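You operate a simulated robot arm through the tools that you are given. There is no shell and no other tool. Be economical: measure what you need, move in short steps, check, and stop when the job is done.

Carry out the task below with a simulated robot arm. There is one attempt and no reset: what you move stays moved.

## Task
Put the job card's bolt and nut in the green tray.
Fine: they lie in the bolt drawer; shut it after.

Only the result counts: the job must be done as asked and must still hold three seconds after the hand-in. Knocking over, shifting, dropping, spilling or breaking anything else fails it.

## Robot
A 6-joint arm with a fingered hand on a trunk, on a base that drives. Base frame: it is fixed to the floor where the robot stands at the start and does not move with it; the origin is under the middle of the robot, x ahead of it, y to its left, z up. Lengths are in m, angles in degrees, forces in N, time in s.
With the tool pointing down near the work surface it reaches from about 0.1 to 0.44 m from the robot's upright axis, wherever it stands. Its first joint turns from -166.0 to 166.0 degrees. Places, roughly: bolt drawer [0.5, 0.1, 0.7]; green tray (24x15x4 cm) [0.5, 0.1, 0.9]; tray [0.5, 0.1, 0.9]. Payload 2.3 kg.
Tool frame: the origin (TCP) lies between the finger pads and is the grasp point; the fingertips stand 0.022 m ahead of it; z points along the fingers, y is the line along which they close. The gripper opens to 0.112 m. The gripper's body begins 0.06 m behind the TCP. The gripper is a hand of 3 fingers: y runs from the thumb to the fingers, the wrist lies at [0, 0, -0.218] in the tool frame, and closing takes about 1.5 s.
Orientation is told as [roll, pitch, yaw] about the base's x, y, z axes, in that order, counted from this pose: with the fingers straight down and closing along the base's y, the tool's x points along the base's -x, its y along +y and its z along -z.

## Interface
- The arm moves only by the tool drive_tool. Its arguments are lists of equal length, an entry for each row: "angular": the turn, a rotation vector about the base's x, y, z in degrees, a list of three; "linear": the shift along the base's x, y, z in m, a list of three. In form: {"angular": [[wx, wy, wz], ...], "linear": [[dx, dy, dz], ...]}. A call has 1 to 10 rows; each row shifts and turns the commanded pose from where the row before left it. "grip" is the finger opening in m, from 0 to 0.112, set as the call begins (left out, the last holds). Each row takes 0.2 s and may step no farther than 0.05 m and 8.6 degrees from the row before; otherwise, or with a gripper value out of range, the whole call is refused. A pose out of reach is approached as far as the arm can. The call stops where the force on the tool passes 90 N (or 10 N more than at its start, if that is more) or the arm is blocked; 0.2 s more then pass. The fingers move at their own pace (about 0.072 m/s each) and stop on an object; they squeeze with about 32 N. The grip force told is the motor's: it shows also when the fingers shut on nothing. Time passes only in rows, and 0.2 s behind the last, so rows that do not move let the fingers close. The reply holds the time, the measured pose of the TCP, the force on the tool along the base axes, the opening and the grip force, in the units named above and with some noise, with the torque about the TCP (base axes, N m) and any sound that the robot's microphone picked up, and new pictures: "views" is both (left out), scene, wrist or none.
- Cameras (640 x 400 px; columns grow to the right, rows downward): "scene" is now at [-0.0064, 0.1403, 1.5754]; the picture's right is [-0.07, -1.00, 0.00], its down [-0.93, 0.06, -0.36] and it looks along [0.36, -0.02, -0.93] (base axes); focal length 290 px, centre (320, 200). "wrist" rides on the gripper at [0.066, 0.003, -0.08] in the tool frame; the picture's right is [-0.05, 1.00, 0.00], its down [-0.77, -0.04, -0.64] and it looks along [-0.64, -0.03, 0.77] (tool axes); focal length 275 px, centre (320, 200). There is no depth. A picture from a camera that has moved, and an enlarged one, comes with that camera's place and axes in the base frame and with its lens.
- slide_trunk(by): slides the trunk up (or, below 0, down) by that many m; the arm and the scene camera ride with it, the base frame stays. It gives what a move gives, with no picture.
- drive_base(legs): drives the robot by 1 to 6 legs, each [ahead, left, turn to the left] in m, m and degrees, along the robot's own axes; the way and the turn of a leg run together, so that a leg with both is an arc; at most 1.5 m and 180 degrees a leg. The arm and the cameras ride along, it lands a little off, and it stops where it bumps. It gives what a move gives, and a new picture of the scene camera.
- set_fingers(finger1, finger2, thumb_bend): sets how far each is bent, from 0 (flat) to 100 (curled in); at 30 the hand is open as for a grip, at 70 the pads meet at the TCP. One left out holds its place. A second passes; each finger stops where it meets its share of the squeeze, and holds until it gets a number again. A gripper value or a shape takes the hand back. It gives what a move gives, with no picture; readings hold the bend of each and the force on the fingers (four entries, about 0 where the hand has none), thumb and palm.
- set_grasp(shape): the hand has 3 fingers and takes this shape, open, in about a second: jaw (thumb against the fingers, like two jaws); tri (thumb and two fingers); tip (a fingertip pinch); poke (one finger out to press); point (the index stretched); flat (the hand flat); cup (the hand cupped); fist (a fist). The gripper value then closes the fingers along that shape, each until it touches; the sizes above hold for jaw. It gives what a move gives, with no picture.
- turn_head(pan, tilt): turns the head with the scene camera to pan (to the left, within 155 degrees either way) and tilt (down, from -29 to 69), counted from straight ahead of the robot. It gives what a move gives, and a new picture of the scene camera.
- close_up(camera, box): a new picture of the part [left, top, right, bottom] of that camera's present view, enlarged. The clock stands still meanwhile.
- sign_off(): hands the job in; it is judged then, once.

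Work in short steps. Places have to be worked out from the pictures, the camera data and where the tool is seen: move nearer, look again, correct. Check each grasp and each placing, and mend what went wrong. You have 120 turns and 260 pictures in all, those below and enlarged ones among them. Open the gripper and draw the arm clear of the work before you hand the job in, unless the task says otherwise; then end with one line.

The tools are called after ">>>" as name(argument=value, ...) on one line, values as JSON. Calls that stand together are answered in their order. drive_tool: Moves the arm, as the interface text tells. Its arguments: {"type":"object","properties":{"angular":{"type":"array"},"linear":{"type":"array"},"grip":{"type":"number"},"views":{"type":"string","enum":["both","scene","wrist","none"]}},"required":["angular","linear"]} The other tools are called the same way: slide_trunk (by) slides the trunk up or down; set_grasp (shape) gives the hand a shape; set_fingers (finger1, finger2, thumb_bend) moves the fingers one by one; drive_base (legs) drives the base; turn_head (pan, tilt) turns the head that bears the scene camera; close_up (camera, box) takes an enlarged picture of a part of a camera's view; sign_off () hands the job in.

At the start:

```text
time: 0.0
tcp_pos: [0.2934, 0.0801, 1.0885]
orientation: [0.1, 0.0, -0.1]
contact_force: [-0.5, -0.5, -0.6]
moment: [-0.05, 0.05, -0.04]
grip_width: 0.1118
finger_force: 0.0
shape: jaw
bend: [30.0, 30.0, 30.0]
finger forces: [0.1, 0.0, 0.0, 0.0, 0.0, 0.0]
trunk travel left (down, up): [-0.525, 0.065]
robot x, y, heading: [0.0017, 0.0036, 0.1]
head pan, tilt: [-3.8, 68.8]
```

scene: 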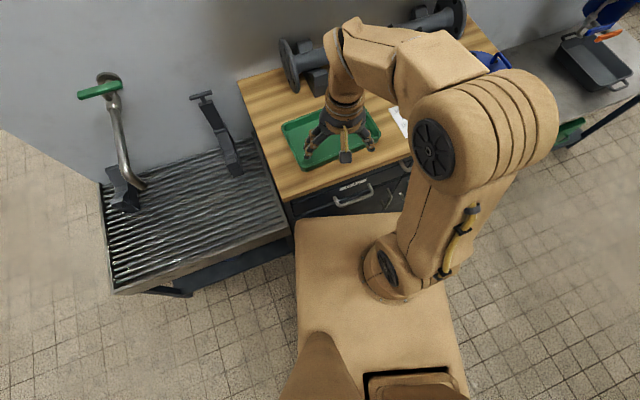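
wrist: 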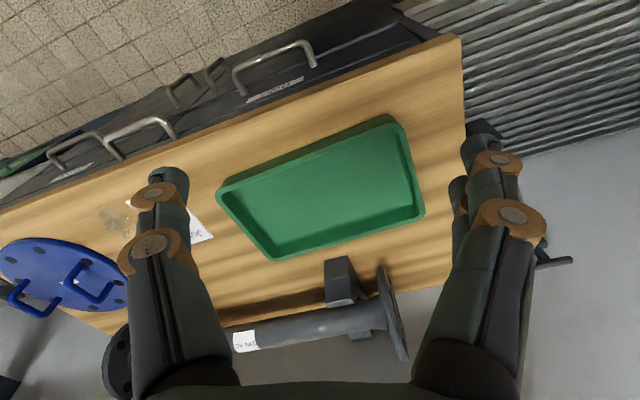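

The job card seems to be the white paper right of the tray, with drawer labels on the front. I'll enlarge both.

>>> close_up(camera="scene", box=[270, 80, 430, 220])

>>> close_up(camera="wrist", box=[0, 20, 330, 260])

```text
2.86 times, centred on (350, 150) of scene
camera zoom: at [-0.0064, 0.1403, 1.5754], right [-0.07, -1.0, 0.0], down [-0.93, 0.06, -0.36], along [0.36, -0.02, -0.93], focal length 828 px, centre (234, 343)
```

zoom: 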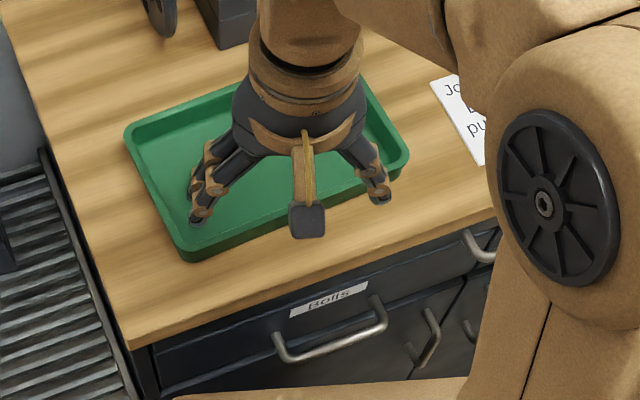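

```text
1.67 times, centred on (165, 140) of wrist
camera zoom: at [0.2273, 0.0829, 1.1698], right [0.05, 1.0, 0.0], down [0.77, -0.04, 0.64], along [0.64, -0.03, -0.77], focal length 459 px, centre (578, 300)
```

zoom: 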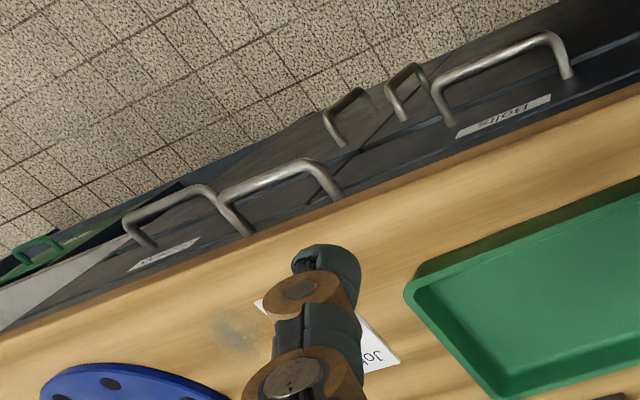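

The card lies to the -y side, hidden by a finger. I'll move the tool -y so it shows between the fingers.

>>> drive_tool(angular=[[0, 0, 0], [0, 0, 0], [0, 0, 0], [0, 0, 0]], linear=[[0, -0.04, 0], [0, -0.04, 0], [0, -0.04, 0], [0, -0.04, 0]])

```text
time: 1.0
tcp_pos: [0.2918, -0.0845, 1.0911]
orientation: [0.0, 0.0, 0.0]
contact_force: [0.6, -0.2, 0.5]
moment: [0.01, 0.0, 0.03]
grip_width: 0.112
finger_force: 0.1
shape: jaw
bend: [30.0, 30.0, 30.0]
finger forces: [0.1, 0.0, 0.0, 0.0, 0.0, 0.0]
trunk travel left (down, up): [-0.525, 0.065]
robot x, y, heading: [-0.0025, -0.0033, 0.1]
head pan, tilt: [-3.8, 68.8]
camera scene: at [-0.0062, 0.1393, 1.5755], right [-0.07, -1.0, 0.0], down [-0.93, 0.06, -0.36], along [0.36, -0.02, -0.93], focal length 290 px, centre (320, 200)
camera wrist: at [0.2266, -0.0805, 1.1715], right [0.05, 1.0, 0.0], down [0.77, -0.04, 0.64], along [0.64, -0.03, -0.77], focal length 275 px, centre (320, 200)
```

scene: 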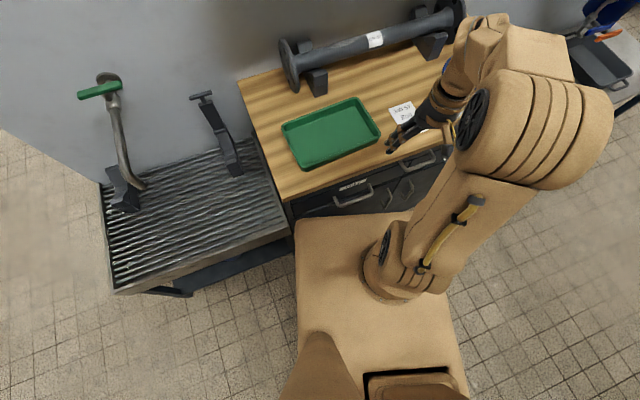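
wrist: 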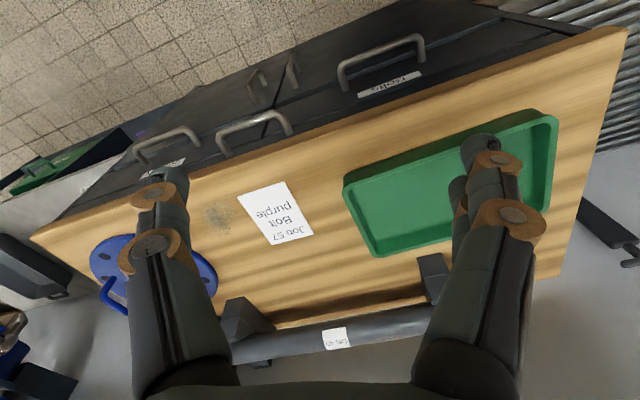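

>>> close_up(camera="wrist", box=[230, 175, 326, 250])

>>> close_up(camera="wrist", box=[120, 0, 440, 200])

>>> close_up(camera="scene", box=[280, 140, 460, 250])

```text
5.33 times, centred on (278, 212) of wrist
camera zoom: at [0.2266, -0.0805, 1.1715], right [0.05, 1.0, 0.0], down [0.77, -0.04, 0.64], along [0.64, -0.03, -0.77], focal length 1468 px, centre (544, 133)
```

zoom: 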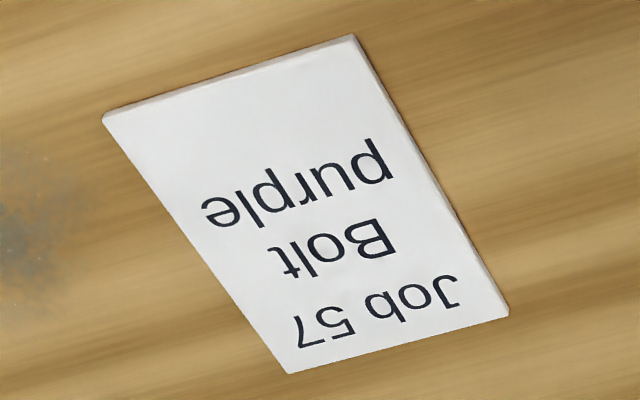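

```text
2.00 times, centred on (280, 100) of wrist
camera zoom: at [0.2266, -0.0805, 1.1715], right [0.05, 1.0, 0.0], down [0.77, -0.04, 0.64], along [0.64, -0.03, -0.77], focal length 551 px, centre (400, 400)
```

zoom: 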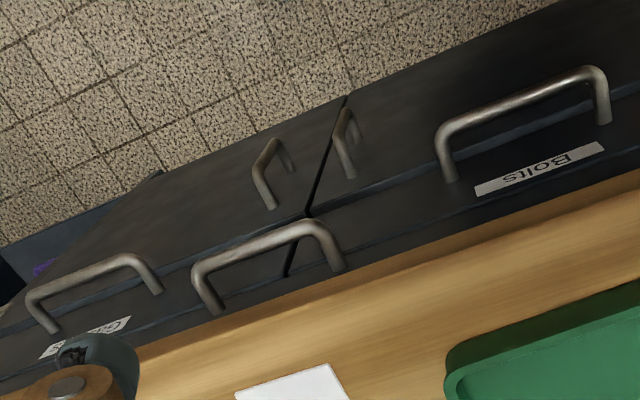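

```text
3.56 times, centred on (370, 195) of scene
camera zoom: at [-0.0062, 0.1393, 1.5755], right [-0.07, -1.0, 0.0], down [-0.93, 0.06, -0.36], along [0.36, -0.02, -0.93], focal length 1030 px, centre (142, 218)
```

zoom: 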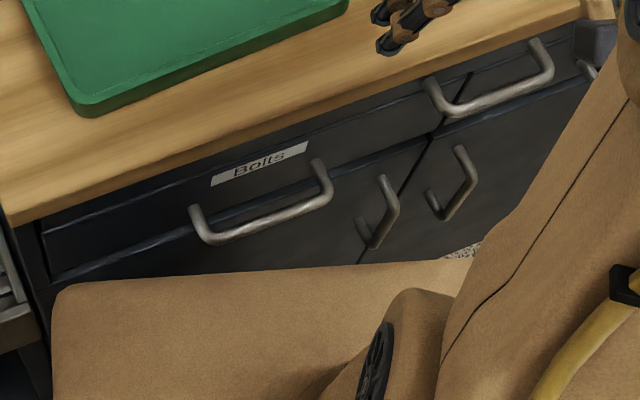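

The card reads "Job 57, Bolt, purple". I place the bench front as turned about 16° (square heading ≈ +16°), with the Bolts handle at about (0.326, 0.005, 0.69). I'll back off, turn to face it, and look.

>>> drive_base(legs=[[-0.2, 0, 0], [0, 0, 16]])

>>> turn_head(pan=0, tilt=50)

```text
time: 3.5
tcp_pos: [0.1029, 0.0016, 1.0911]
orientation: [0.0, 0.0, 15.9]
contact_force: [-0.6, 0.5, -0.8]
moment: [-0.01, 0.01, 0.0]
grip_width: 0.1119
finger_force: 0.1
shape: jaw
bend: [30.0, 30.0, 30.0]
finger forces: [0.0, 0.0, 0.1, 0.0, 0.1, 0.1]
trunk travel left (down, up): [-0.525, 0.065]
robot x, y, heading: [-0.202, -0.0007, 16.2]
head pan, tilt: [-3.8, 68.8]
camera scene: at [-0.2449, 0.134, 1.5754], right [0.21, -0.98, 0.0], down [-0.91, -0.19, -0.36], along [0.35, 0.08, -0.93], focal length 290 px, centre (320, 200)
```

scene: 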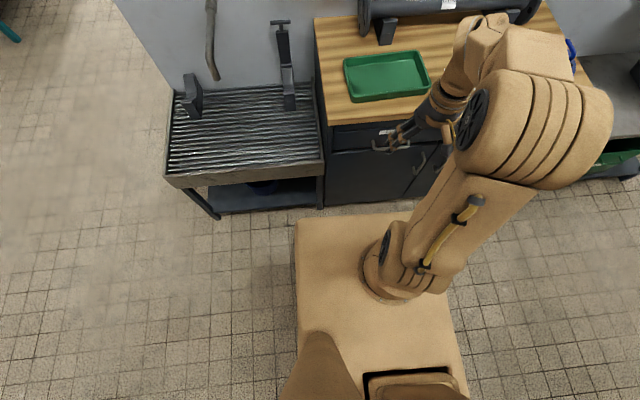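

```text
time: 4.3
tcp_pos: [0.1037, 0.0008, 1.0922]
orientation: [0.0, 0.0, 16.0]
contact_force: [-0.6, -0.1, -0.3]
moment: [-0.03, 0.02, -0.02]
grip_width: 0.1119
finger_force: 0.1
shape: jaw
bend: [30.0, 30.0, 30.0]
finger forces: [0.0, 0.0, 0.0, 0.1, 0.0, 0.0]
trunk travel left (down, up): [-0.525, 0.065]
robot x, y, heading: [-0.2024, -0.0015, 16.2]
head pan, tilt: [0.0, 50.0]
camera scene: at [-0.2254, 0.1433, 1.5973], right [0.27, -0.96, 0.0], down [-0.74, -0.21, -0.64], along [0.62, 0.18, -0.77], focal length 290 px, centre (320, 200)
```

scene: 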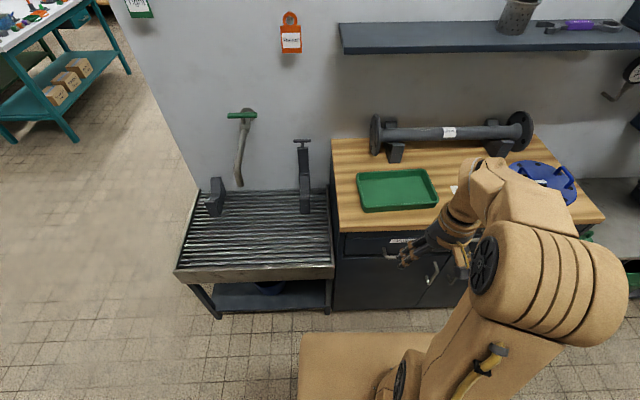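

Squared up now. I'll shift right 0.1 so the handle is nearly straight ahead, then lower the trunk.

>>> drive_base(legs=[[0, -0.12, 0]])

>>> slide_trunk(by=-0.25)

>>> drive_tool(angular=[[0, 0, -8.5], [0, 0, -8.5], [0, 0, -8.5], [0, 0, -8.5], [0, 0, -8.5], [0, 0, -8.5], [0, 0, -8.5], [0, 0, -8.5], [0, 0, -8.5], [0, 0, -8.5]], linear=[[0, 0, 0], [0, 0, 0], [0, 0, 0], [0, 0, 0], [0, 0, 0], [0, 0, 0], [0, 0, 0], [0, 0, 0], [0, 0, 0], [0, 0, 0]])

```text
time: 5.6
tcp_pos: [0.1347, -0.1118, 1.0903]
orientation: [0.0, 0.0, 16.0]
contact_force: [0.4, -0.4, 0.3]
moment: [0.01, 0.02, -0.03]
grip_width: 0.1121
finger_force: 0.0
shape: jaw
bend: [30.0, 30.0, 30.0]
finger forces: [0.0, 0.1, 0.1, 0.0, 0.0, 0.1]
trunk travel left (down, up): [-0.525, 0.065]
robot x, y, heading: [-0.1701, -0.1077, 15.9]
head pan, tilt: [0.0, 50.0]
camera scene: at [-0.1932, 0.0301, 1.5974], right [0.27, -0.96, 0.0], down [-0.74, -0.21, -0.64], along [0.62, 0.18, -0.77], focal length 290 px, centre (320, 200)
```

scene: 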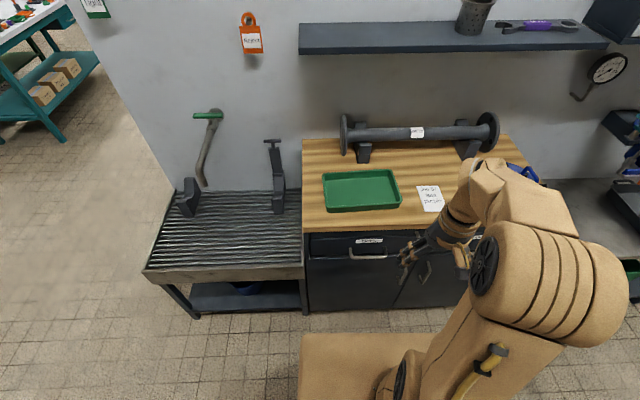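

```text
time: 8.2
tcp_pos: [0.1345, -0.1108, 0.841]
orientation: [0.0, 0.0, 15.9]
contact_force: [-0.3, 0.0, 0.5]
moment: [0.02, -0.03, -0.02]
grip_width: 0.1119
finger_force: 0.0
shape: jaw
bend: [30.0, 30.0, 30.0]
finger forces: [0.0, 0.1, 0.0, 0.0, 0.0, 0.0]
trunk travel left (down, up): [-0.275, 0.315]
robot x, y, heading: [-0.1707, -0.1136, 15.6]
head pan, tilt: [0.0, 50.0]
```

```text
time: 10.3
tcp_pos: [0.1342, -0.1121, 0.8403]
orientation: [0.0, 0.0, -69.3]
contact_force: [-0.4, 0.3, -0.6]
moment: [-0.02, -0.04, -0.02]
grip_width: 0.1118
finger_force: 0.0
shape: jaw
bend: [30.0, 30.0, 30.0]
finger forces: [0.1, 0.1, 0.0, 0.1, 0.0, 0.1]
trunk travel left (down, up): [-0.275, 0.315]
robot x, y, heading: [-0.169, -0.1135, 15.7]
head pan, tilt: [0.0, 50.0]
camera scene: at [-0.1935, 0.031, 1.3473], right [0.27, -0.96, 0.0], down [-0.74, -0.21, -0.64], along [0.62, 0.18, -0.77], focal length 290 px, centre (320, 200)
camera wrist: at [0.1144, -0.0485, 0.9214], right [0.95, 0.31, 0.0], down [0.24, -0.73, 0.64], along [0.2, -0.6, -0.77], focal length 275 px, centre (320, 200)
```

scene: 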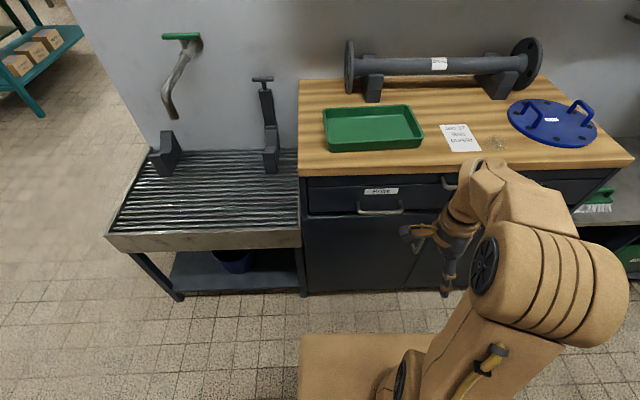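
wrist: 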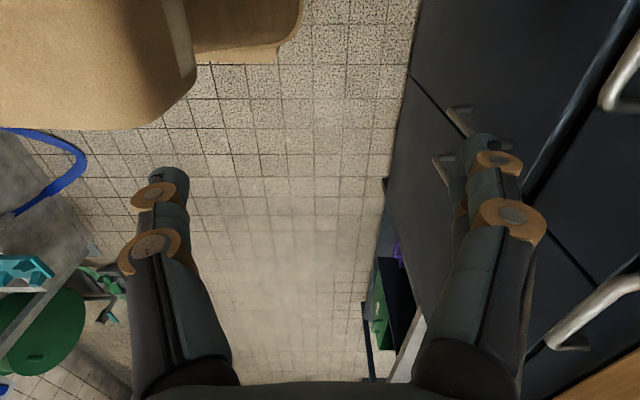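

Handle estimated at about (0.31, 0.008, 0.71). I'll finish the yaw and tilt the tool 45° forward while moving toward a pre-grasp point in front of and above the handle.

>>> drive_tool(angular=[[0, 0, -4.5], [2.03, -7.22, 0], [2.03, -7.22, 0], [2.03, -7.22, 0], [2.03, -7.22, 0], [2.03, -7.22, 0], [2.03, -7.22, 0]], linear=[[0, 0, 0], [0.018, 0.0168, -0.01], [0.018, 0.0168, -0.01], [0.018, 0.0168, -0.01], [0.018, 0.0168, -0.01], [0.018, 0.0168, -0.01], [0.018, 0.0168, -0.01]])

>>> close_up(camera="scene", box=[300, 130, 500, 255])

```text
time: 11.9
tcp_pos: [0.2165, -0.0144, 0.7909]
orientation: [36.3, 3.4, -71.0]
contact_force: [0.0, -0.3, 0.7]
moment: [0.01, -0.01, 0.01]
grip_width: 0.1117
finger_force: 0.1
shape: jaw
bend: [30.0, 30.0, 30.0]
finger forces: [0.0, 0.1, 0.0, 0.0, 0.0, 0.0]
out of reach, approached as far as the arm can: row 6, 7
trunk travel left (down, up): [-0.275, 0.315]
robot x, y, heading: [-0.1667, -0.1139, 16.1]
head pan, tilt: [0.0, 50.0]
camera scene: at [-0.1933, 0.0312, 1.3473], right [0.27, -0.96, 0.0], down [-0.74, -0.21, -0.64], along [0.62, 0.18, -0.77], focal length 290 px, centre (320, 200)
camera wrist: at [0.1544, 0.0295, 0.8625], right [0.79, 0.19, 0.59], down [-0.12, -0.89, 0.44], along [0.6, -0.42, -0.68], focal length 275 px, centre (320, 200)
```

scene: 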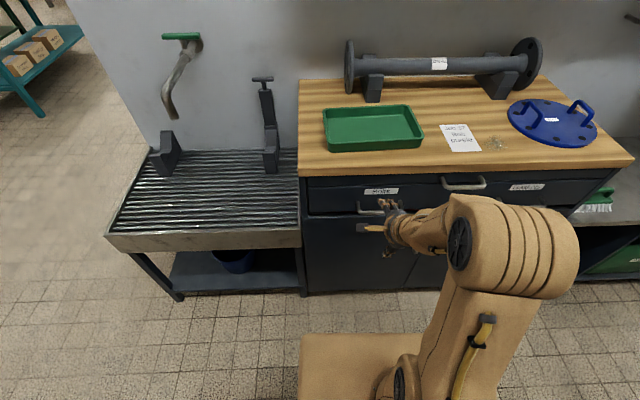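
wrist: 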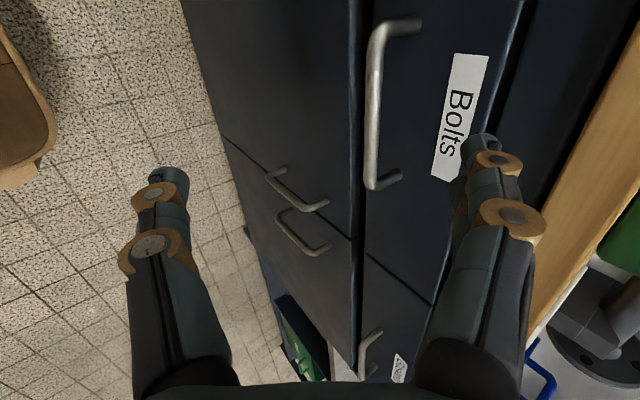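

```text
3.20 times, centred on (400, 192) of scene
camera zoom: at [-0.1933, 0.0312, 1.3473], right [0.27, -0.96, 0.0], down [-0.74, -0.21, -0.64], along [0.62, 0.18, -0.77], focal length 927 px, centre (64, 224)
```

zoom: 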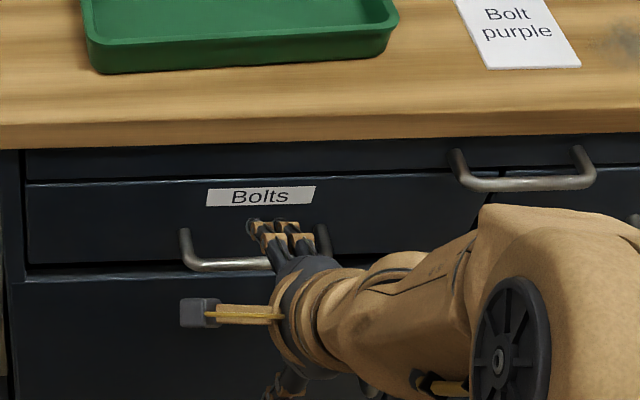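

Handle mid triangulates to (0.317, 0.012, 0.716), straight ahead at 0.50 m. The gap behind it is narrow, so a near-horizontal tool closing vertically is better. I'll back off, lower the trunk, and tilt further.

>>> drive_tool(angular=[[0, 0, 0], [0, 0, 0]], linear=[[-0.02, -0.006, 0.0], [-0.02, -0.006, 0.0]], views="none")

>>> slide_trunk(by=-0.2)

>>> drive_tool(angular=[[0, 0, 0], [0, 0, 0], [0, 0, 0], [0, 0, 0]], linear=[[0.01, 0.003, 0.03], [0.01, 0.003, 0.03], [0.01, 0.003, 0.03], [0.01, 0.003, 0.03]], views="scene")

```text
time: 12.6
tcp_pos: [0.1848, -0.0256, 0.7933]
orientation: [36.3, 3.4, -71.1]
contact_force: [0.6, 0.0, 0.8]
moment: [-0.03, -0.01, 0.02]
grip_width: 0.1117
finger_force: 0.1
shape: jaw
bend: [30.0, 30.0, 30.0]
finger forces: [0.1, 0.1, 0.0, 0.0, 0.0, 0.0]
out of reach, approached as far as the arm can: row 2
trunk travel left (down, up): [-0.275, 0.315]
robot x, y, heading: [-0.1694, -0.1138, 16.3]
head pan, tilt: [0.0, 50.0]
```

```text
time: 14.7
tcp_pos: [0.1843, -0.026, 0.594]
orientation: [36.3, 3.4, -71.0]
contact_force: [-0.4, -0.4, -0.1]
moment: [0.0, -0.04, -0.01]
grip_width: 0.112
finger_force: 0.1
shape: jaw
bend: [30.0, 30.0, 30.0]
finger forces: [0.0, 0.0, 0.0, 0.0, 0.1, 0.1]
trunk travel left (down, up): [-0.075, 0.515]
robot x, y, heading: [-0.1686, -0.1123, 15.7]
head pan, tilt: [0.0, 50.0]
```

```text
time: 15.7
tcp_pos: [0.2246, -0.0136, 0.7151]
orientation: [36.3, 3.5, -71.0]
contact_force: [-0.5, -0.3, 0.0]
moment: [-0.01, -0.01, 0.0]
grip_width: 0.1118
finger_force: 0.0
shape: jaw
bend: [30.0, 30.0, 30.0]
finger forces: [0.0, 0.0, 0.0, 0.0, 0.0, 0.1]
trunk travel left (down, up): [-0.075, 0.515]
robot x, y, heading: [-0.1665, -0.1128, 15.9]
head pan, tilt: [0.0, 50.0]
camera scene: at [-0.1935, 0.031, 1.1473], right [0.27, -0.96, 0.0], down [-0.74, -0.21, -0.64], along [0.62, 0.18, -0.77], focal length 290 px, centre (320, 200)
```

scene: 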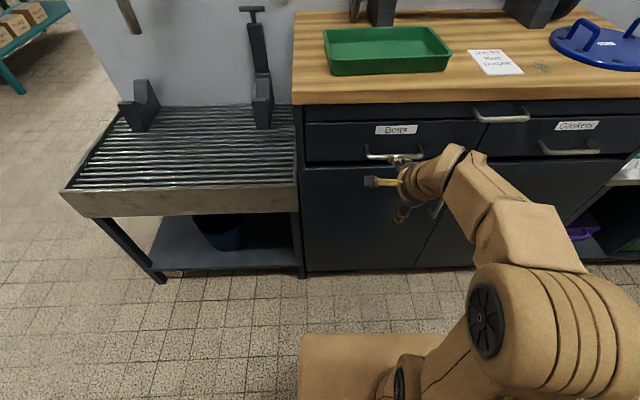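

Within reach here. Now tilting toward horizontal at this spot.

>>> drive_tool(angular=[[2.08, -7.42, 0], [2.08, -7.42, 0], [2.08, -7.42, 0], [2.08, -7.42, 0], [2.08, -7.42, 0], [2.08, -7.42, 0]], linear=[[0, 0, 0], [0, 0, 0], [0, 0, 0], [0, 0, 0], [0, 0, 0], [0, 0, 0]])

```text
time: 17.1
tcp_pos: [0.2482, -0.0011, 0.7282]
orientation: [73.1, 2.0, -66.2]
contact_force: [-0.3, -0.4, -0.3]
moment: [-0.03, 0.03, 0.03]
grip_width: 0.1118
finger_force: 0.0
shape: jaw
bend: [30.0, 30.0, 30.0]
finger forces: [0.0, 0.0, 0.1, 0.0, 0.1, 0.0]
out of reach, approached as far as the arm can: row 3, 4, 5, 6
trunk travel left (down, up): [-0.075, 0.515]
robot x, y, heading: [-0.1675, -0.1149, 15.6]
head pan, tilt: [0.0, 50.0]
camera scene: at [-0.1935, 0.031, 1.1473], right [0.27, -0.96, 0.0], down [-0.74, -0.21, -0.64], along [0.62, 0.18, -0.77], focal length 290 px, centre (320, 200)
camera wrist: at [0.1524, 0.0276, 0.7572], right [0.3, 0.04, 0.95], down [-0.25, -0.96, 0.12], along [0.92, -0.28, -0.28], focal length 275 px, centre (320, 200)
```

scene: 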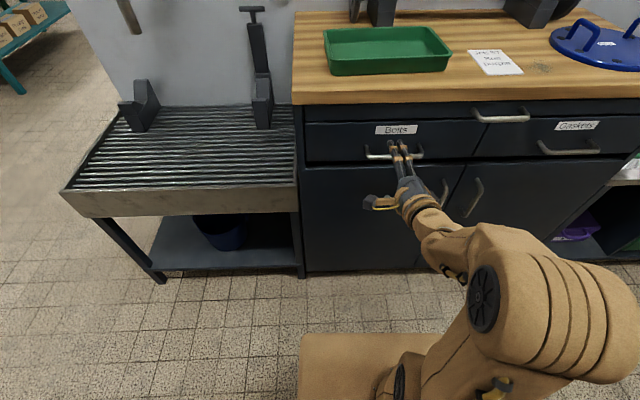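
wrist: 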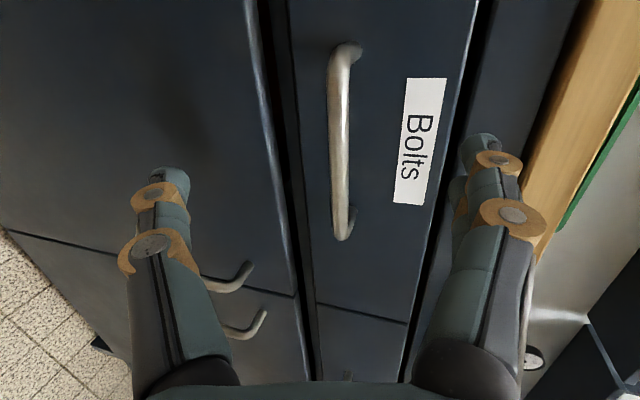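

Tilted 73°, bar nicely aligned between the fingers. Advance about 6.5 cm to bring the bar between the pads, with the opening reduced.

>>> drive_tool(angular=[[0, 0, 0], [0, 0, 0], [0, 0, 0], [0, 0, 0]], linear=[[0.016, 0.0045, -0.003], [0.016, 0.0045, -0.003], [0.016, 0.0045, -0.003], [0.014, 0.004, -0.003]], grip=0.07)

```text
time: 18.1
tcp_pos: [0.3112, 0.0154, 0.719]
orientation: [73.0, 2.1, -66.1]
contact_force: [0.2, -0.1, -0.1]
moment: [0.0, 0.02, 0.03]
grip_width: 0.0704
finger_force: 0.2
shape: jaw
bend: [71.0, 71.0, 69.0]
finger forces: [0.0, 0.1, 0.0, 0.0, 0.0, 0.0]
out of reach, approached as far as the arm can: row 2
trunk travel left (down, up): [-0.075, 0.515]
robot x, y, heading: [-0.1715, -0.115, 16.0]
head pan, tilt: [0.0, 50.0]
camera scene: at [-0.1935, 0.031, 1.1473], right [0.27, -0.96, 0.0], down [-0.74, -0.21, -0.64], along [0.62, 0.18, -0.77], focal length 290 px, centre (320, 200)
camera wrist: at [0.2151, 0.0434, 0.7476], right [0.3, 0.04, 0.95], down [-0.25, -0.96, 0.12], along [0.92, -0.28, -0.28], focal length 275 px, centre (320, 200)
```

scene: 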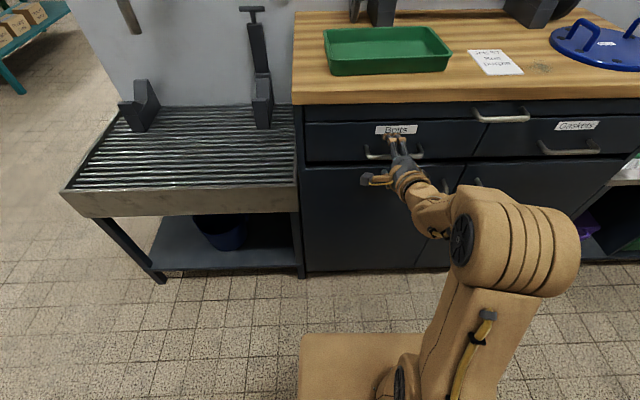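
wrist: 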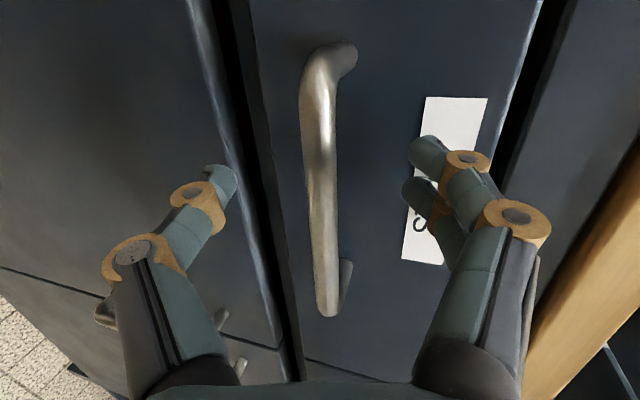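

The bar lies between thumb and fingers. Closing.

>>> drive_tool(angular=[[0, 0, 0], [0, 0, 0], [0, 0, 0], [0, 0, 0], [0, 0, 0], [0, 0, 0]], linear=[[0, 0, 0], [0, 0, 0], [0, 0, 0], [0, 0, 0], [0, 0, 0], [0, 0, 0]], grip=0, views="wrist")

```text
time: 19.5
tcp_pos: [0.311, 0.0153, 0.7177]
orientation: [72.9, 2.0, -66.1]
contact_force: [0.3, 0.7, -15.9]
moment: [0.03, -0.09, -0.01]
grip_width: 0.0
finger_force: 32.0
shape: jaw
bend: [70.0, 69.0, 77.0]
finger forces: [0.8, 3.8, 0.0, 0.0, 33.7, 0.0]
trunk travel left (down, up): [-0.075, 0.515]
robot x, y, heading: [-0.1715, -0.11, 16.0]
head pan, tilt: [0.0, 50.0]
camera wrist: at [0.2157, 0.0436, 0.746], right [0.3, 0.05, 0.95], down [-0.25, -0.96, 0.13], along [0.92, -0.28, -0.28], focal length 275 px, centre (320, 200)
```

wrist: 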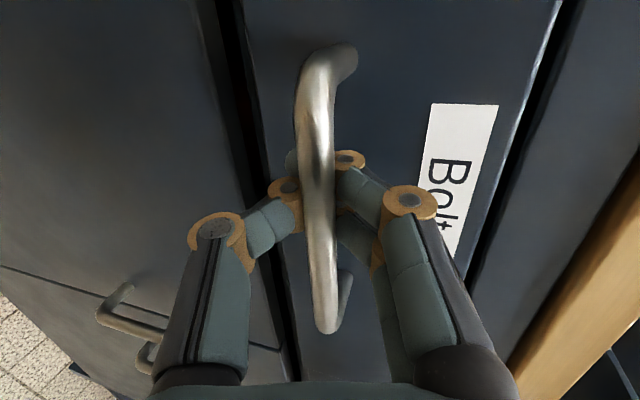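

The fingertips close behind the bar, a good hook. Pull back gently with the arm and check.

>>> drive_tool(angular=[[0, 0, 0], [0, 0, 0], [0, 0, 0], [0, 0, 0]], linear=[[-0.012, -0.0034, 0.0], [-0.012, -0.0034, 0], [-0.012, -0.0034, 0], [-0.012, -0.0034, 0]])

```text
time: 20.5
tcp_pos: [0.2654, -0.0009, 0.7202]
orientation: [72.4, 2.0, -66.1]
contact_force: [-1.2, 9.1, -40.9]
moment: [0.11, -0.15, -0.08]
grip_width: 0.0002
finger_force: 32.2
shape: jaw
bend: [70.0, 69.0, 74.0]
finger forces: [0.1, 0.8, 0.1, 0.0, 51.4, 0.0]
out of reach, approached as far as the arm can: row 2
trunk travel left (down, up): [-0.075, 0.515]
robot x, y, heading: [-0.1687, -0.1132, 16.1]
head pan, tilt: [0.0, 50.0]
camera scene: at [-0.1896, 0.0335, 1.1468], right [0.27, -0.96, 0.0], down [-0.74, -0.21, -0.64], along [0.62, 0.17, -0.77], focal length 290 px, centre (320, 200)
camera wrist: at [0.1703, 0.0278, 0.7503], right [0.31, 0.05, 0.95], down [-0.25, -0.96, 0.13], along [0.92, -0.28, -0.28], focal length 275 px, centre (320, 200)
```

scene: 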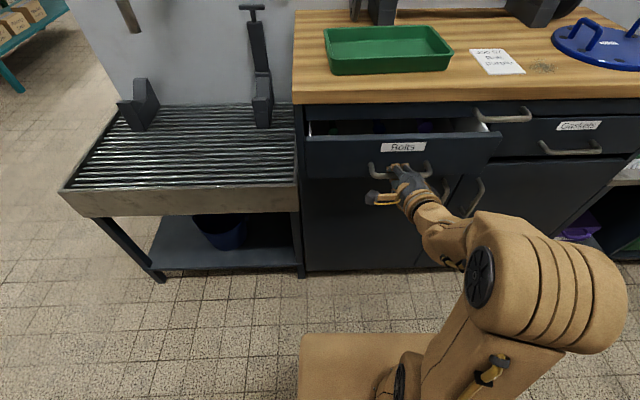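
wrist: 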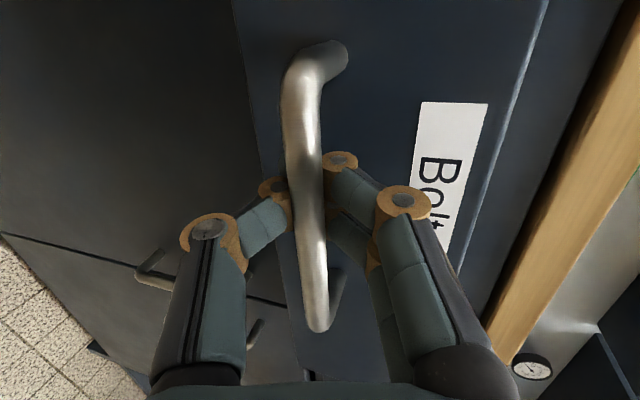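

The drawer opens. I'll ease the tool down 3 mm to cut the vertical load, then back the base to pull further.

>>> drive_tool(angular=[[0, 0, 0]], linear=[[0, 0, -0.004]], views="none")

>>> drive_base(legs=[[-0.13, 0, 0]])

```text
time: 20.9
tcp_pos: [0.2657, -0.001, 0.7204]
orientation: [72.4, 1.9, -66.2]
contact_force: [-4.5, 9.5, -42.3]
moment: [0.12, -0.16, -0.06]
grip_width: 0.0
finger_force: 31.8
shape: jaw
bend: [69.0, 69.0, 73.0]
finger forces: [0.0, 0.5, 0.1, 0.0, 53.5, 0.0]
out of reach, approached as far as the arm can: row 1
trunk travel left (down, up): [-0.075, 0.515]
robot x, y, heading: [-0.1719, -0.1154, 16.1]
head pan, tilt: [0.0, 50.0]
```

```text
time: 22.2
tcp_pos: [0.1433, -0.0398, 0.7197]
orientation: [72.5, 2.1, -66.3]
contact_force: [2.0, -9.8, -40.1]
moment: [-0.04, -0.19, 0.02]
grip_width: 0.0
finger_force: 32.1
shape: jaw
bend: [69.0, 68.0, 73.0]
finger forces: [0.0, 0.5, 0.1, 0.0, 54.5, 0.0]
trunk travel left (down, up): [-0.075, 0.515]
robot x, y, heading: [-0.2938, -0.1472, 16.1]
head pan, tilt: [0.0, 50.0]
camera scene: at [-0.3125, -0.0047, 1.1474], right [0.27, -0.96, 0.0], down [-0.74, -0.21, -0.64], along [0.61, 0.17, -0.77], focal length 290 px, centre (320, 200)
```

scene: 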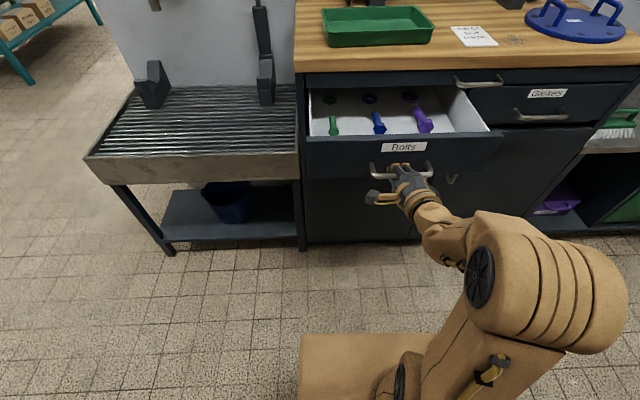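

Drawer open about 17 cm: three coloured bolts with dark nuts behind. Enlarging.

>>> close_up(camera="scene", box=[295, 80, 495, 205])

```text
3.20 times, centred on (395, 142) of scene
camera zoom: at [-0.3125, -0.0047, 1.1474], right [0.27, -0.96, 0.0], down [-0.74, -0.21, -0.64], along [0.61, 0.17, -0.77], focal length 927 px, centre (80, 384)
```

zoom: 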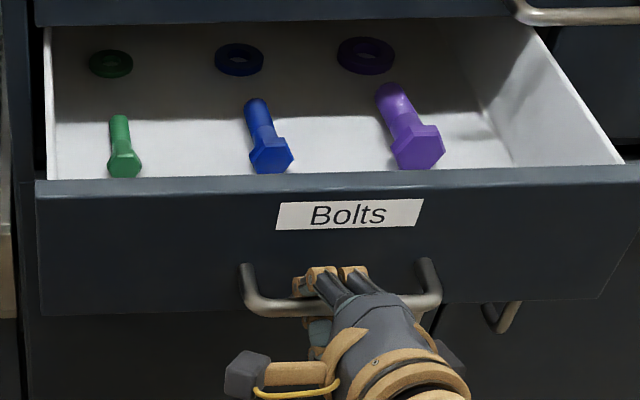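

The purple bolt and its nut are at the right; the nut is still ~12 cm under the bench top. Pull the drawer a further 15 cm in two legs.

>>> drive_base(legs=[[-0.14, 0, 0]])

>>> close_up(camera="scene", box=[295, 40, 495, 165])

```text
time: 23.5
tcp_pos: [0.0092, -0.078, 0.7207]
orientation: [72.5, 2.1, -66.1]
contact_force: [4.3, -15.8, -32.6]
moment: [-0.07, -0.3, 0.1]
grip_width: 0.0003
finger_force: 32.1
shape: jaw
bend: [70.0, 68.0, 74.0]
finger forces: [0.1, 0.0, 0.1, 0.0, 28.9, 0.0]
trunk travel left (down, up): [-0.075, 0.515]
robot x, y, heading: [-0.4268, -0.1848, 16.2]
head pan, tilt: [0.0, 50.0]
camera scene: at [-0.447, -0.0436, 1.1476], right [0.27, -0.96, 0.0], down [-0.74, -0.21, -0.64], along [0.62, 0.18, -0.77], focal length 290 px, centre (320, 200)
```

scene: 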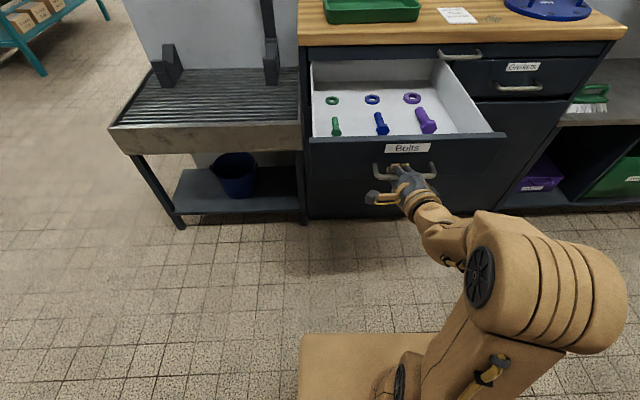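

```text
3.20 times, centred on (395, 102) of scene
camera zoom: at [-0.447, -0.0436, 1.1476], right [0.27, -0.96, 0.0], down [-0.74, -0.21, -0.64], along [0.62, 0.18, -0.77], focal length 927 px, centre (80, 512)
```

zoom: 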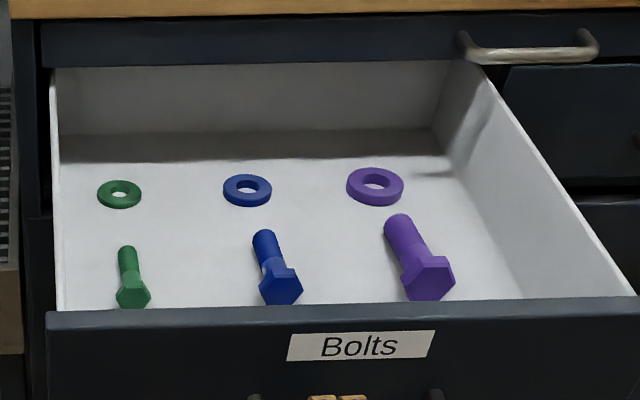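

Drawer is open 31 cm with purple bolt and nut exposed. Release the handle and back off.

>>> drive_tool(angular=[[0, 0, 0], [0, 0, 0], [0, 0, 0], [0, 0, 0], [0, 0, 0], [0, 0, 0]], linear=[[0, 0, 0], [0, 0, 0], [0, 0, 0], [0, 0, 0], [0, 0, 0], [0, 0, 0]], grip=0.08, views="wrist")

```text
time: 24.9
tcp_pos: [0.0067, -0.0753, 0.7223]
orientation: [72.6, 1.9, -66.2]
contact_force: [0.1, 0.1, -0.5]
moment: [-0.01, 0.02, -0.02]
grip_width: 0.0798
finger_force: 0.2
shape: jaw
bend: [66.0, 66.0, 63.0]
finger forces: [0.0, 0.1, 0.1, 0.1, 0.1, 0.1]
trunk travel left (down, up): [-0.075, 0.515]
robot x, y, heading: [-0.4267, -0.1841, 15.8]
head pan, tilt: [0.0, 50.0]
camera wrist: at [-0.0893, -0.0472, 0.7524], right [0.3, 0.05, 0.95], down [-0.25, -0.96, 0.13], along [0.92, -0.28, -0.28], focal length 275 px, centre (320, 200)
```

wrist: 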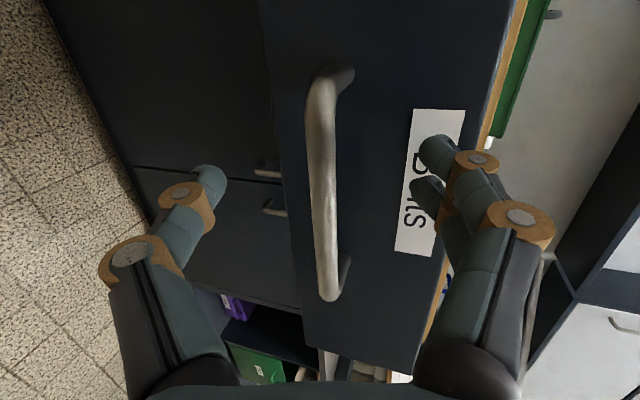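

Handle is free. I'll back away, shift right clear of the open drawer, and raise the trunk, planning to stand beside the drawer's right side from where drawer and tray are both near.

>>> drive_base(legs=[[-0.15, 0, 0], [0, -0.45, 0]])

>>> slide_trunk(by=0.35)

>>> drive_tool(angular=[[-2.08, 7.42, 0], [-2.08, 7.42, 0], [-2.08, 7.42, 0], [-2.08, 7.42, 0], [-2.08, 7.42, 0], [-2.08, 7.42, 0], [-2.08, 7.42, 0], [-2.08, 7.42, 0], [-2.08, 7.42, 0]], linear=[[-0.01, 0, 0], [-0.01, 0, 0], [-0.01, 0, 0], [-0.01, 0, 0], [-0.01, 0, 0], [-0.01, 0, 0], [-0.01, 0, 0], [-0.01, 0, 0], [-0.01, 0, 0]], views="scene")

```text
time: 28.6
tcp_pos: [-0.0183, -0.5421, 0.7236]
orientation: [72.8, 2.0, -66.6]
contact_force: [-0.8, -0.3, -0.3]
moment: [0.03, 0.01, 0.01]
grip_width: 0.0798
finger_force: 0.0
shape: jaw
bend: [66.0, 66.0, 63.0]
finger forces: [0.1, 0.0, 0.0, 0.0, 0.0, 0.0]
trunk travel left (down, up): [-0.075, 0.515]
robot x, y, heading: [-0.4506, -0.6469, 15.3]
head pan, tilt: [0.0, 50.0]
camera scene: at [-0.4759, -0.5045, 1.1473], right [0.27, -0.96, 0.0], down [-0.74, -0.2, -0.64], along [0.62, 0.17, -0.77], focal length 290 px, centre (320, 200)
```

scene: 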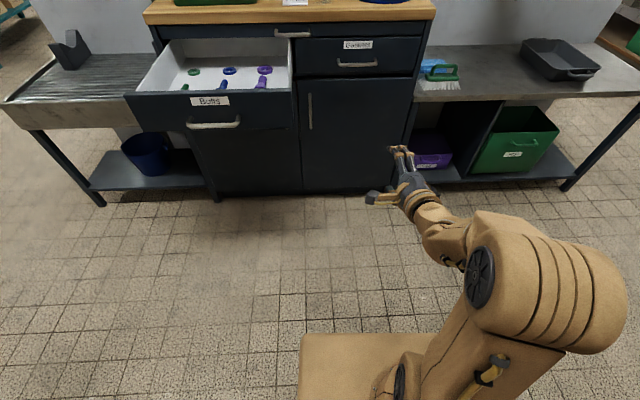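

```text
time: 32.0
tcp_pos: [-0.0188, -0.5431, 1.0726]
orientation: [72.7, 2.0, -66.6]
contact_force: [0.0, -0.1, -0.6]
moment: [0.01, 0.02, -0.02]
grip_width: 0.0796
finger_force: 0.1
shape: jaw
bend: [66.0, 66.0, 63.0]
finger forces: [0.0, 0.0, 0.0, 0.0, 0.0, 0.0]
trunk travel left (down, up): [-0.425, 0.165]
robot x, y, heading: [-0.4546, -0.6491, 15.4]
head pan, tilt: [0.0, 50.0]
```

```text
time: 34.0
tcp_pos: [-0.107, -0.5401, 1.0724]
orientation: [6.2, 8.7, -72.9]
contact_force: [0.9, -0.4, 0.4]
moment: [-0.01, 0.01, 0.0]
grip_width: 0.0801
finger_force: 0.0
shape: jaw
bend: [66.0, 66.0, 63.0]
finger forces: [0.0, 0.0, 0.1, 0.0, 0.0, 0.0]
out of reach, approached as far as the arm can: row 3
trunk travel left (down, up): [-0.425, 0.165]
robot x, y, heading: [-0.4523, -0.6461, 15.0]
head pan, tilt: [0.0, 50.0]
camera scene: at [-0.4754, -0.5043, 1.4973], right [0.27, -0.96, 0.0], down [-0.74, -0.2, -0.64], along [0.62, 0.17, -0.77], focal length 290 px, centre (320, 200)
```

scene: 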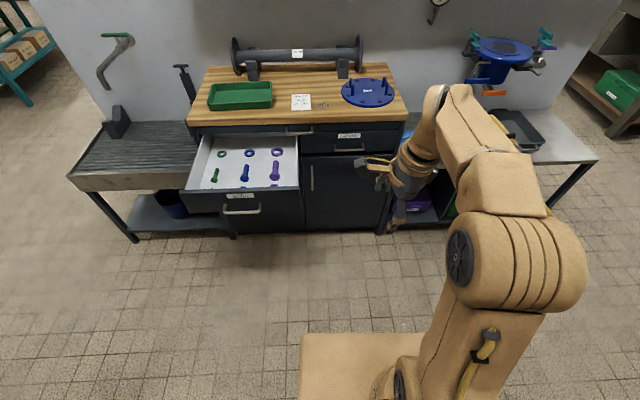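

Robot is right of the drawer. Drive forward to stand beside the drawer, stopping short and checking clearance.

>>> drive_base(legs=[[0.4, 0, 0], [0.2, 0, 0.8]])

>>> turn_head(pan=45, tilt=60)

```text
time: 37.7
tcp_pos: [0.4747, -0.3665, 1.0733]
orientation: [6.1, 8.8, -71.8]
contact_force: [-0.4, 0.0, -0.3]
moment: [0.0, 0.02, 0.0]
grip_width: 0.08
finger_force: 0.1
shape: jaw
bend: [66.0, 66.0, 63.0]
finger forces: [0.0, 0.1, 0.1, 0.1, 0.0, 0.0]
trunk travel left (down, up): [-0.425, 0.165]
robot x, y, heading: [0.1267, -0.4858, 16.5]
head pan, tilt: [0.0, 50.0]
camera scene: at [0.1041, -0.3399, 1.4973], right [0.28, -0.96, 0.0], down [-0.73, -0.22, -0.64], along [0.62, 0.18, -0.77], focal length 290 px, centre (320, 200)
```

scene: 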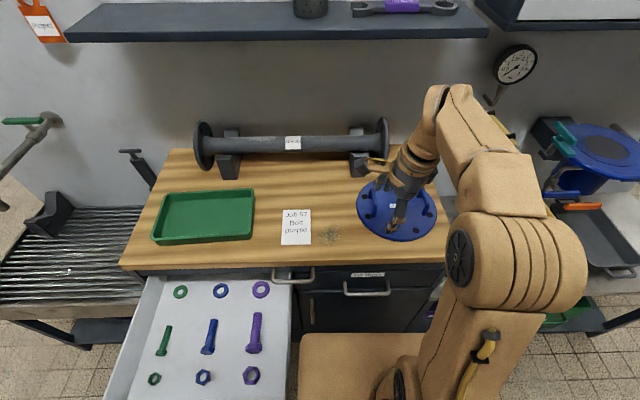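

```text
time: 38.8
tcp_pos: [0.4732, -0.3674, 1.0731]
orientation: [6.1, 8.8, -71.8]
contact_force: [-0.7, 0.7, 0.0]
moment: [0.01, 0.02, 0.01]
grip_width: 0.0796
finger_force: 0.1
shape: jaw
bend: [66.0, 66.0, 63.0]
finger forces: [0.1, 0.0, 0.0, 0.0, 0.0, 0.1]
trunk travel left (down, up): [-0.425, 0.165]
robot x, y, heading: [0.1248, -0.4821, 16.4]
head pan, tilt: [45.0, 60.0]
camera scene: at [0.0612, -0.3035, 1.4848], right [0.88, -0.48, 0.0], down [-0.41, -0.76, -0.5], along [0.24, 0.44, -0.87], focal length 290 px, centre (320, 200)
```

scene: 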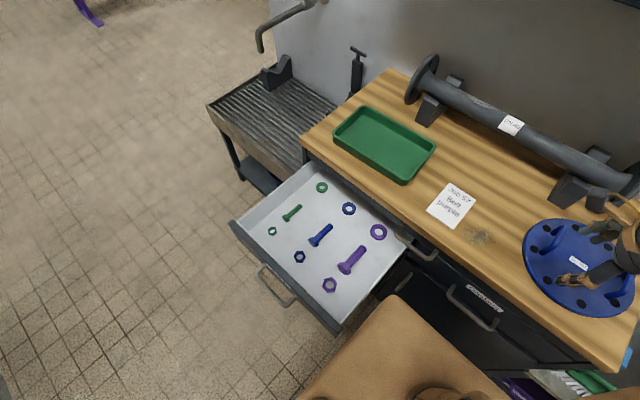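

Closer: each row has a washer (back, round), bolt, and hex nut (front). Enlarging to confirm.

>>> close_up(camera="scene", box=[225, 150, 417, 330])

```text
2.22 times, centred on (321, 240) of scene
camera zoom: at [0.0612, -0.3035, 1.4848], right [0.88, -0.48, 0.0], down [-0.41, -0.76, -0.5], along [0.24, 0.44, -0.87], focal length 644 px, centre (318, 111)
```

zoom: 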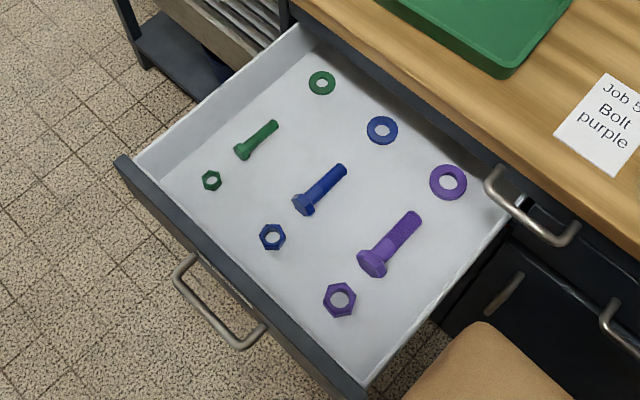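

Confirmed: purple bolt around (0.27, -0.117), purple hex nut around (0.177, -0.147). I'll level the tool and bring it over the bolt at height with closing direction across the shank (yaw ≈ 18°).

>>> drive_tool(angular=[[-5.1, 1.5, 0], [-5.1, 1.5, 0], [0, 0, 8.2], [0, 0, 8.2], [0, 0, 8.2]], linear=[[0, 0, 0], [0, 0, 0], [-0.015, 0.018, 0], [-0.015, 0.018, 0], [-0.015, 0.018, 0]], views="none", grip=0.06)

>>> drive_tool(angular=[[0, 0, 8.2], [0, 0, 8.2], [0, 0, 8.2], [0, 0, 8.2], [0, 0, 8.2], [0, 0, 8.2], [0, 0, 8.2], [0, 0, 8.2]], linear=[[-0.022, 0.024, 0], [-0.022, 0.024, 0], [-0.022, 0.024, 0], [-0.022, 0.024, 0], [-0.022, 0.024, 0], [-0.022, 0.024, 0], [-0.022, 0.024, 0], [-0.012, 0.024, 0]])

```text
time: 40.0
tcp_pos: [0.4289, -0.3141, 1.0755]
orientation: [0.2, 0.0, -47.7]
contact_force: [0.3, 0.8, -0.7]
moment: [0.0, -0.02, 0.03]
grip_width: 0.0604
finger_force: 0.1
shape: jaw
bend: [72.0, 72.0, 70.0]
finger forces: [0.0, 0.1, 0.0, 0.0, 0.0, 0.0]
trunk travel left (down, up): [-0.425, 0.165]
robot x, y, heading: [0.1303, -0.4811, 16.7]
head pan, tilt: [45.0, 60.0]
```

```text
time: 41.8
tcp_pos: [0.2609, -0.1201, 1.0747]
orientation: [0.2, 0.0, 18.0]
contact_force: [-0.1, 0.0, 0.4]
moment: [0.01, 0.01, -0.03]
grip_width: 0.0605
finger_force: 0.0
shape: jaw
bend: [72.0, 72.0, 70.0]
finger forces: [0.1, 0.0, 0.0, 0.0, 0.0, 0.0]
trunk travel left (down, up): [-0.425, 0.165]
robot x, y, heading: [0.1282, -0.4844, 16.5]
head pan, tilt: [45.0, 60.0]
camera scene: at [0.0611, -0.3026, 1.4846], right [0.88, -0.48, 0.0], down [-0.41, -0.76, -0.5], along [0.24, 0.44, -0.87], focal length 290 px, centre (320, 200)
camera wrist: at [0.1979, -0.1384, 1.1564], right [-0.26, 0.96, 0.0], down [0.74, 0.2, 0.64], along [0.61, 0.17, -0.77], focal length 275 px, centre (320, 200)
```

scene: 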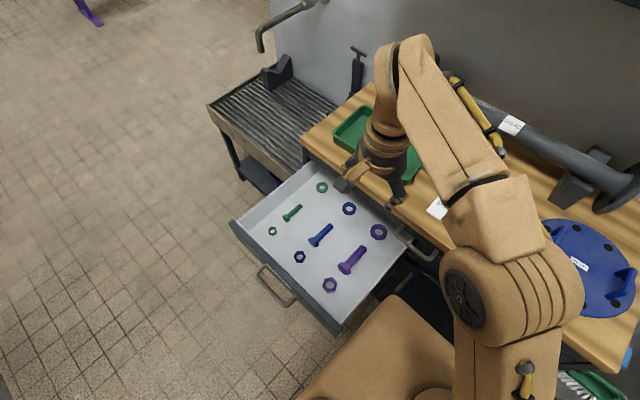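
wrist: 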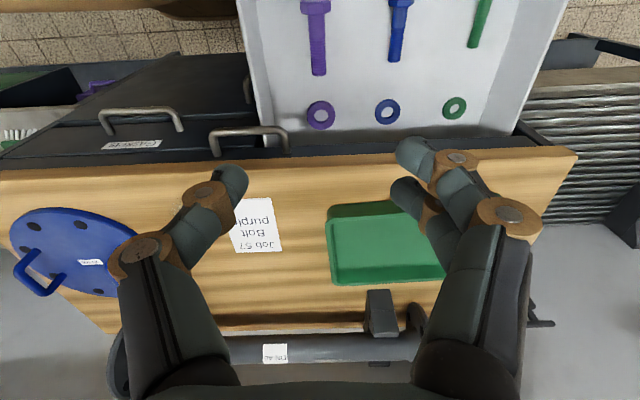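

Wrist view agrees: bolt from head (0.237, -0.132) to end (0.316, -0.102). I'll lower the trunk 0.15, then come down to just above the drawer rim with a 2° yaw trim.

>>> slide_trunk(by=-0.15)

>>> drive_tool(angular=[[0, 0, 2], [0, 0, 0], [0, 0, 0], [0, 0, 0]], linear=[[0.003, -0.001, -0.03], [0, 0, -0.03], [0, 0, -0.03], [0, 0, -0.03]])

```text
time: 43.6
tcp_pos: [0.2622, -0.1219, 0.9257]
orientation: [0.3, 0.0, 17.9]
contact_force: [0.1, 0.7, 0.9]
moment: [0.01, -0.01, -0.03]
grip_width: 0.0606
finger_force: 0.0
shape: jaw
bend: [72.0, 72.0, 70.0]
finger forces: [0.0, 0.0, 0.1, 0.1, 0.1, 0.0]
trunk travel left (down, up): [-0.275, 0.315]
robot x, y, heading: [0.1302, -0.4856, 16.7]
head pan, tilt: [45.0, 60.0]
```

```text
time: 44.6
tcp_pos: [0.2647, -0.1228, 0.804]
orientation: [0.3, 0.0, 19.9]
contact_force: [-0.2, -0.2, -0.7]
moment: [0.0, -0.01, 0.03]
grip_width: 0.0606
finger_force: 0.0
shape: jaw
bend: [72.0, 72.0, 70.0]
finger forces: [0.0, 0.1, 0.1, 0.1, 0.1, 0.0]
trunk travel left (down, up): [-0.275, 0.315]
robot x, y, heading: [0.1277, -0.4802, 16.3]
head pan, tilt: [45.0, 60.0]
camera scene: at [0.0611, -0.3033, 1.3347], right [0.88, -0.48, 0.0], down [-0.41, -0.76, -0.5], along [0.24, 0.44, -0.87], focal length 290 px, centre (320, 200)
camera wrist: at [0.2018, -0.1419, 0.8853], right [-0.3, 0.96, 0.0], down [0.74, 0.23, 0.64], along [0.61, 0.19, -0.77], focal length 275 px, centre (320, 200)
```

scene: 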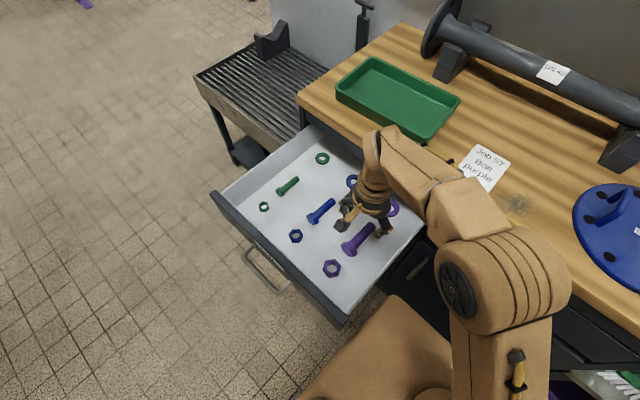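
wrist: 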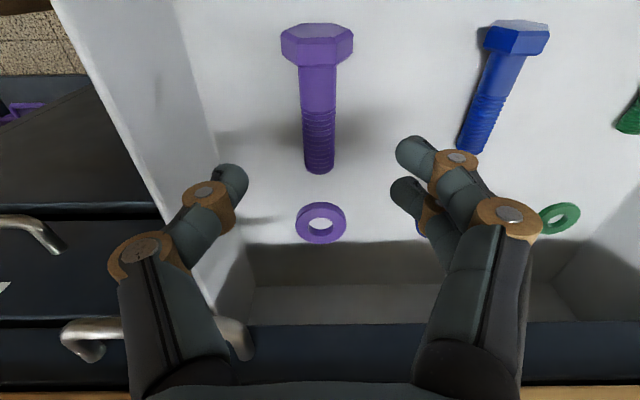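

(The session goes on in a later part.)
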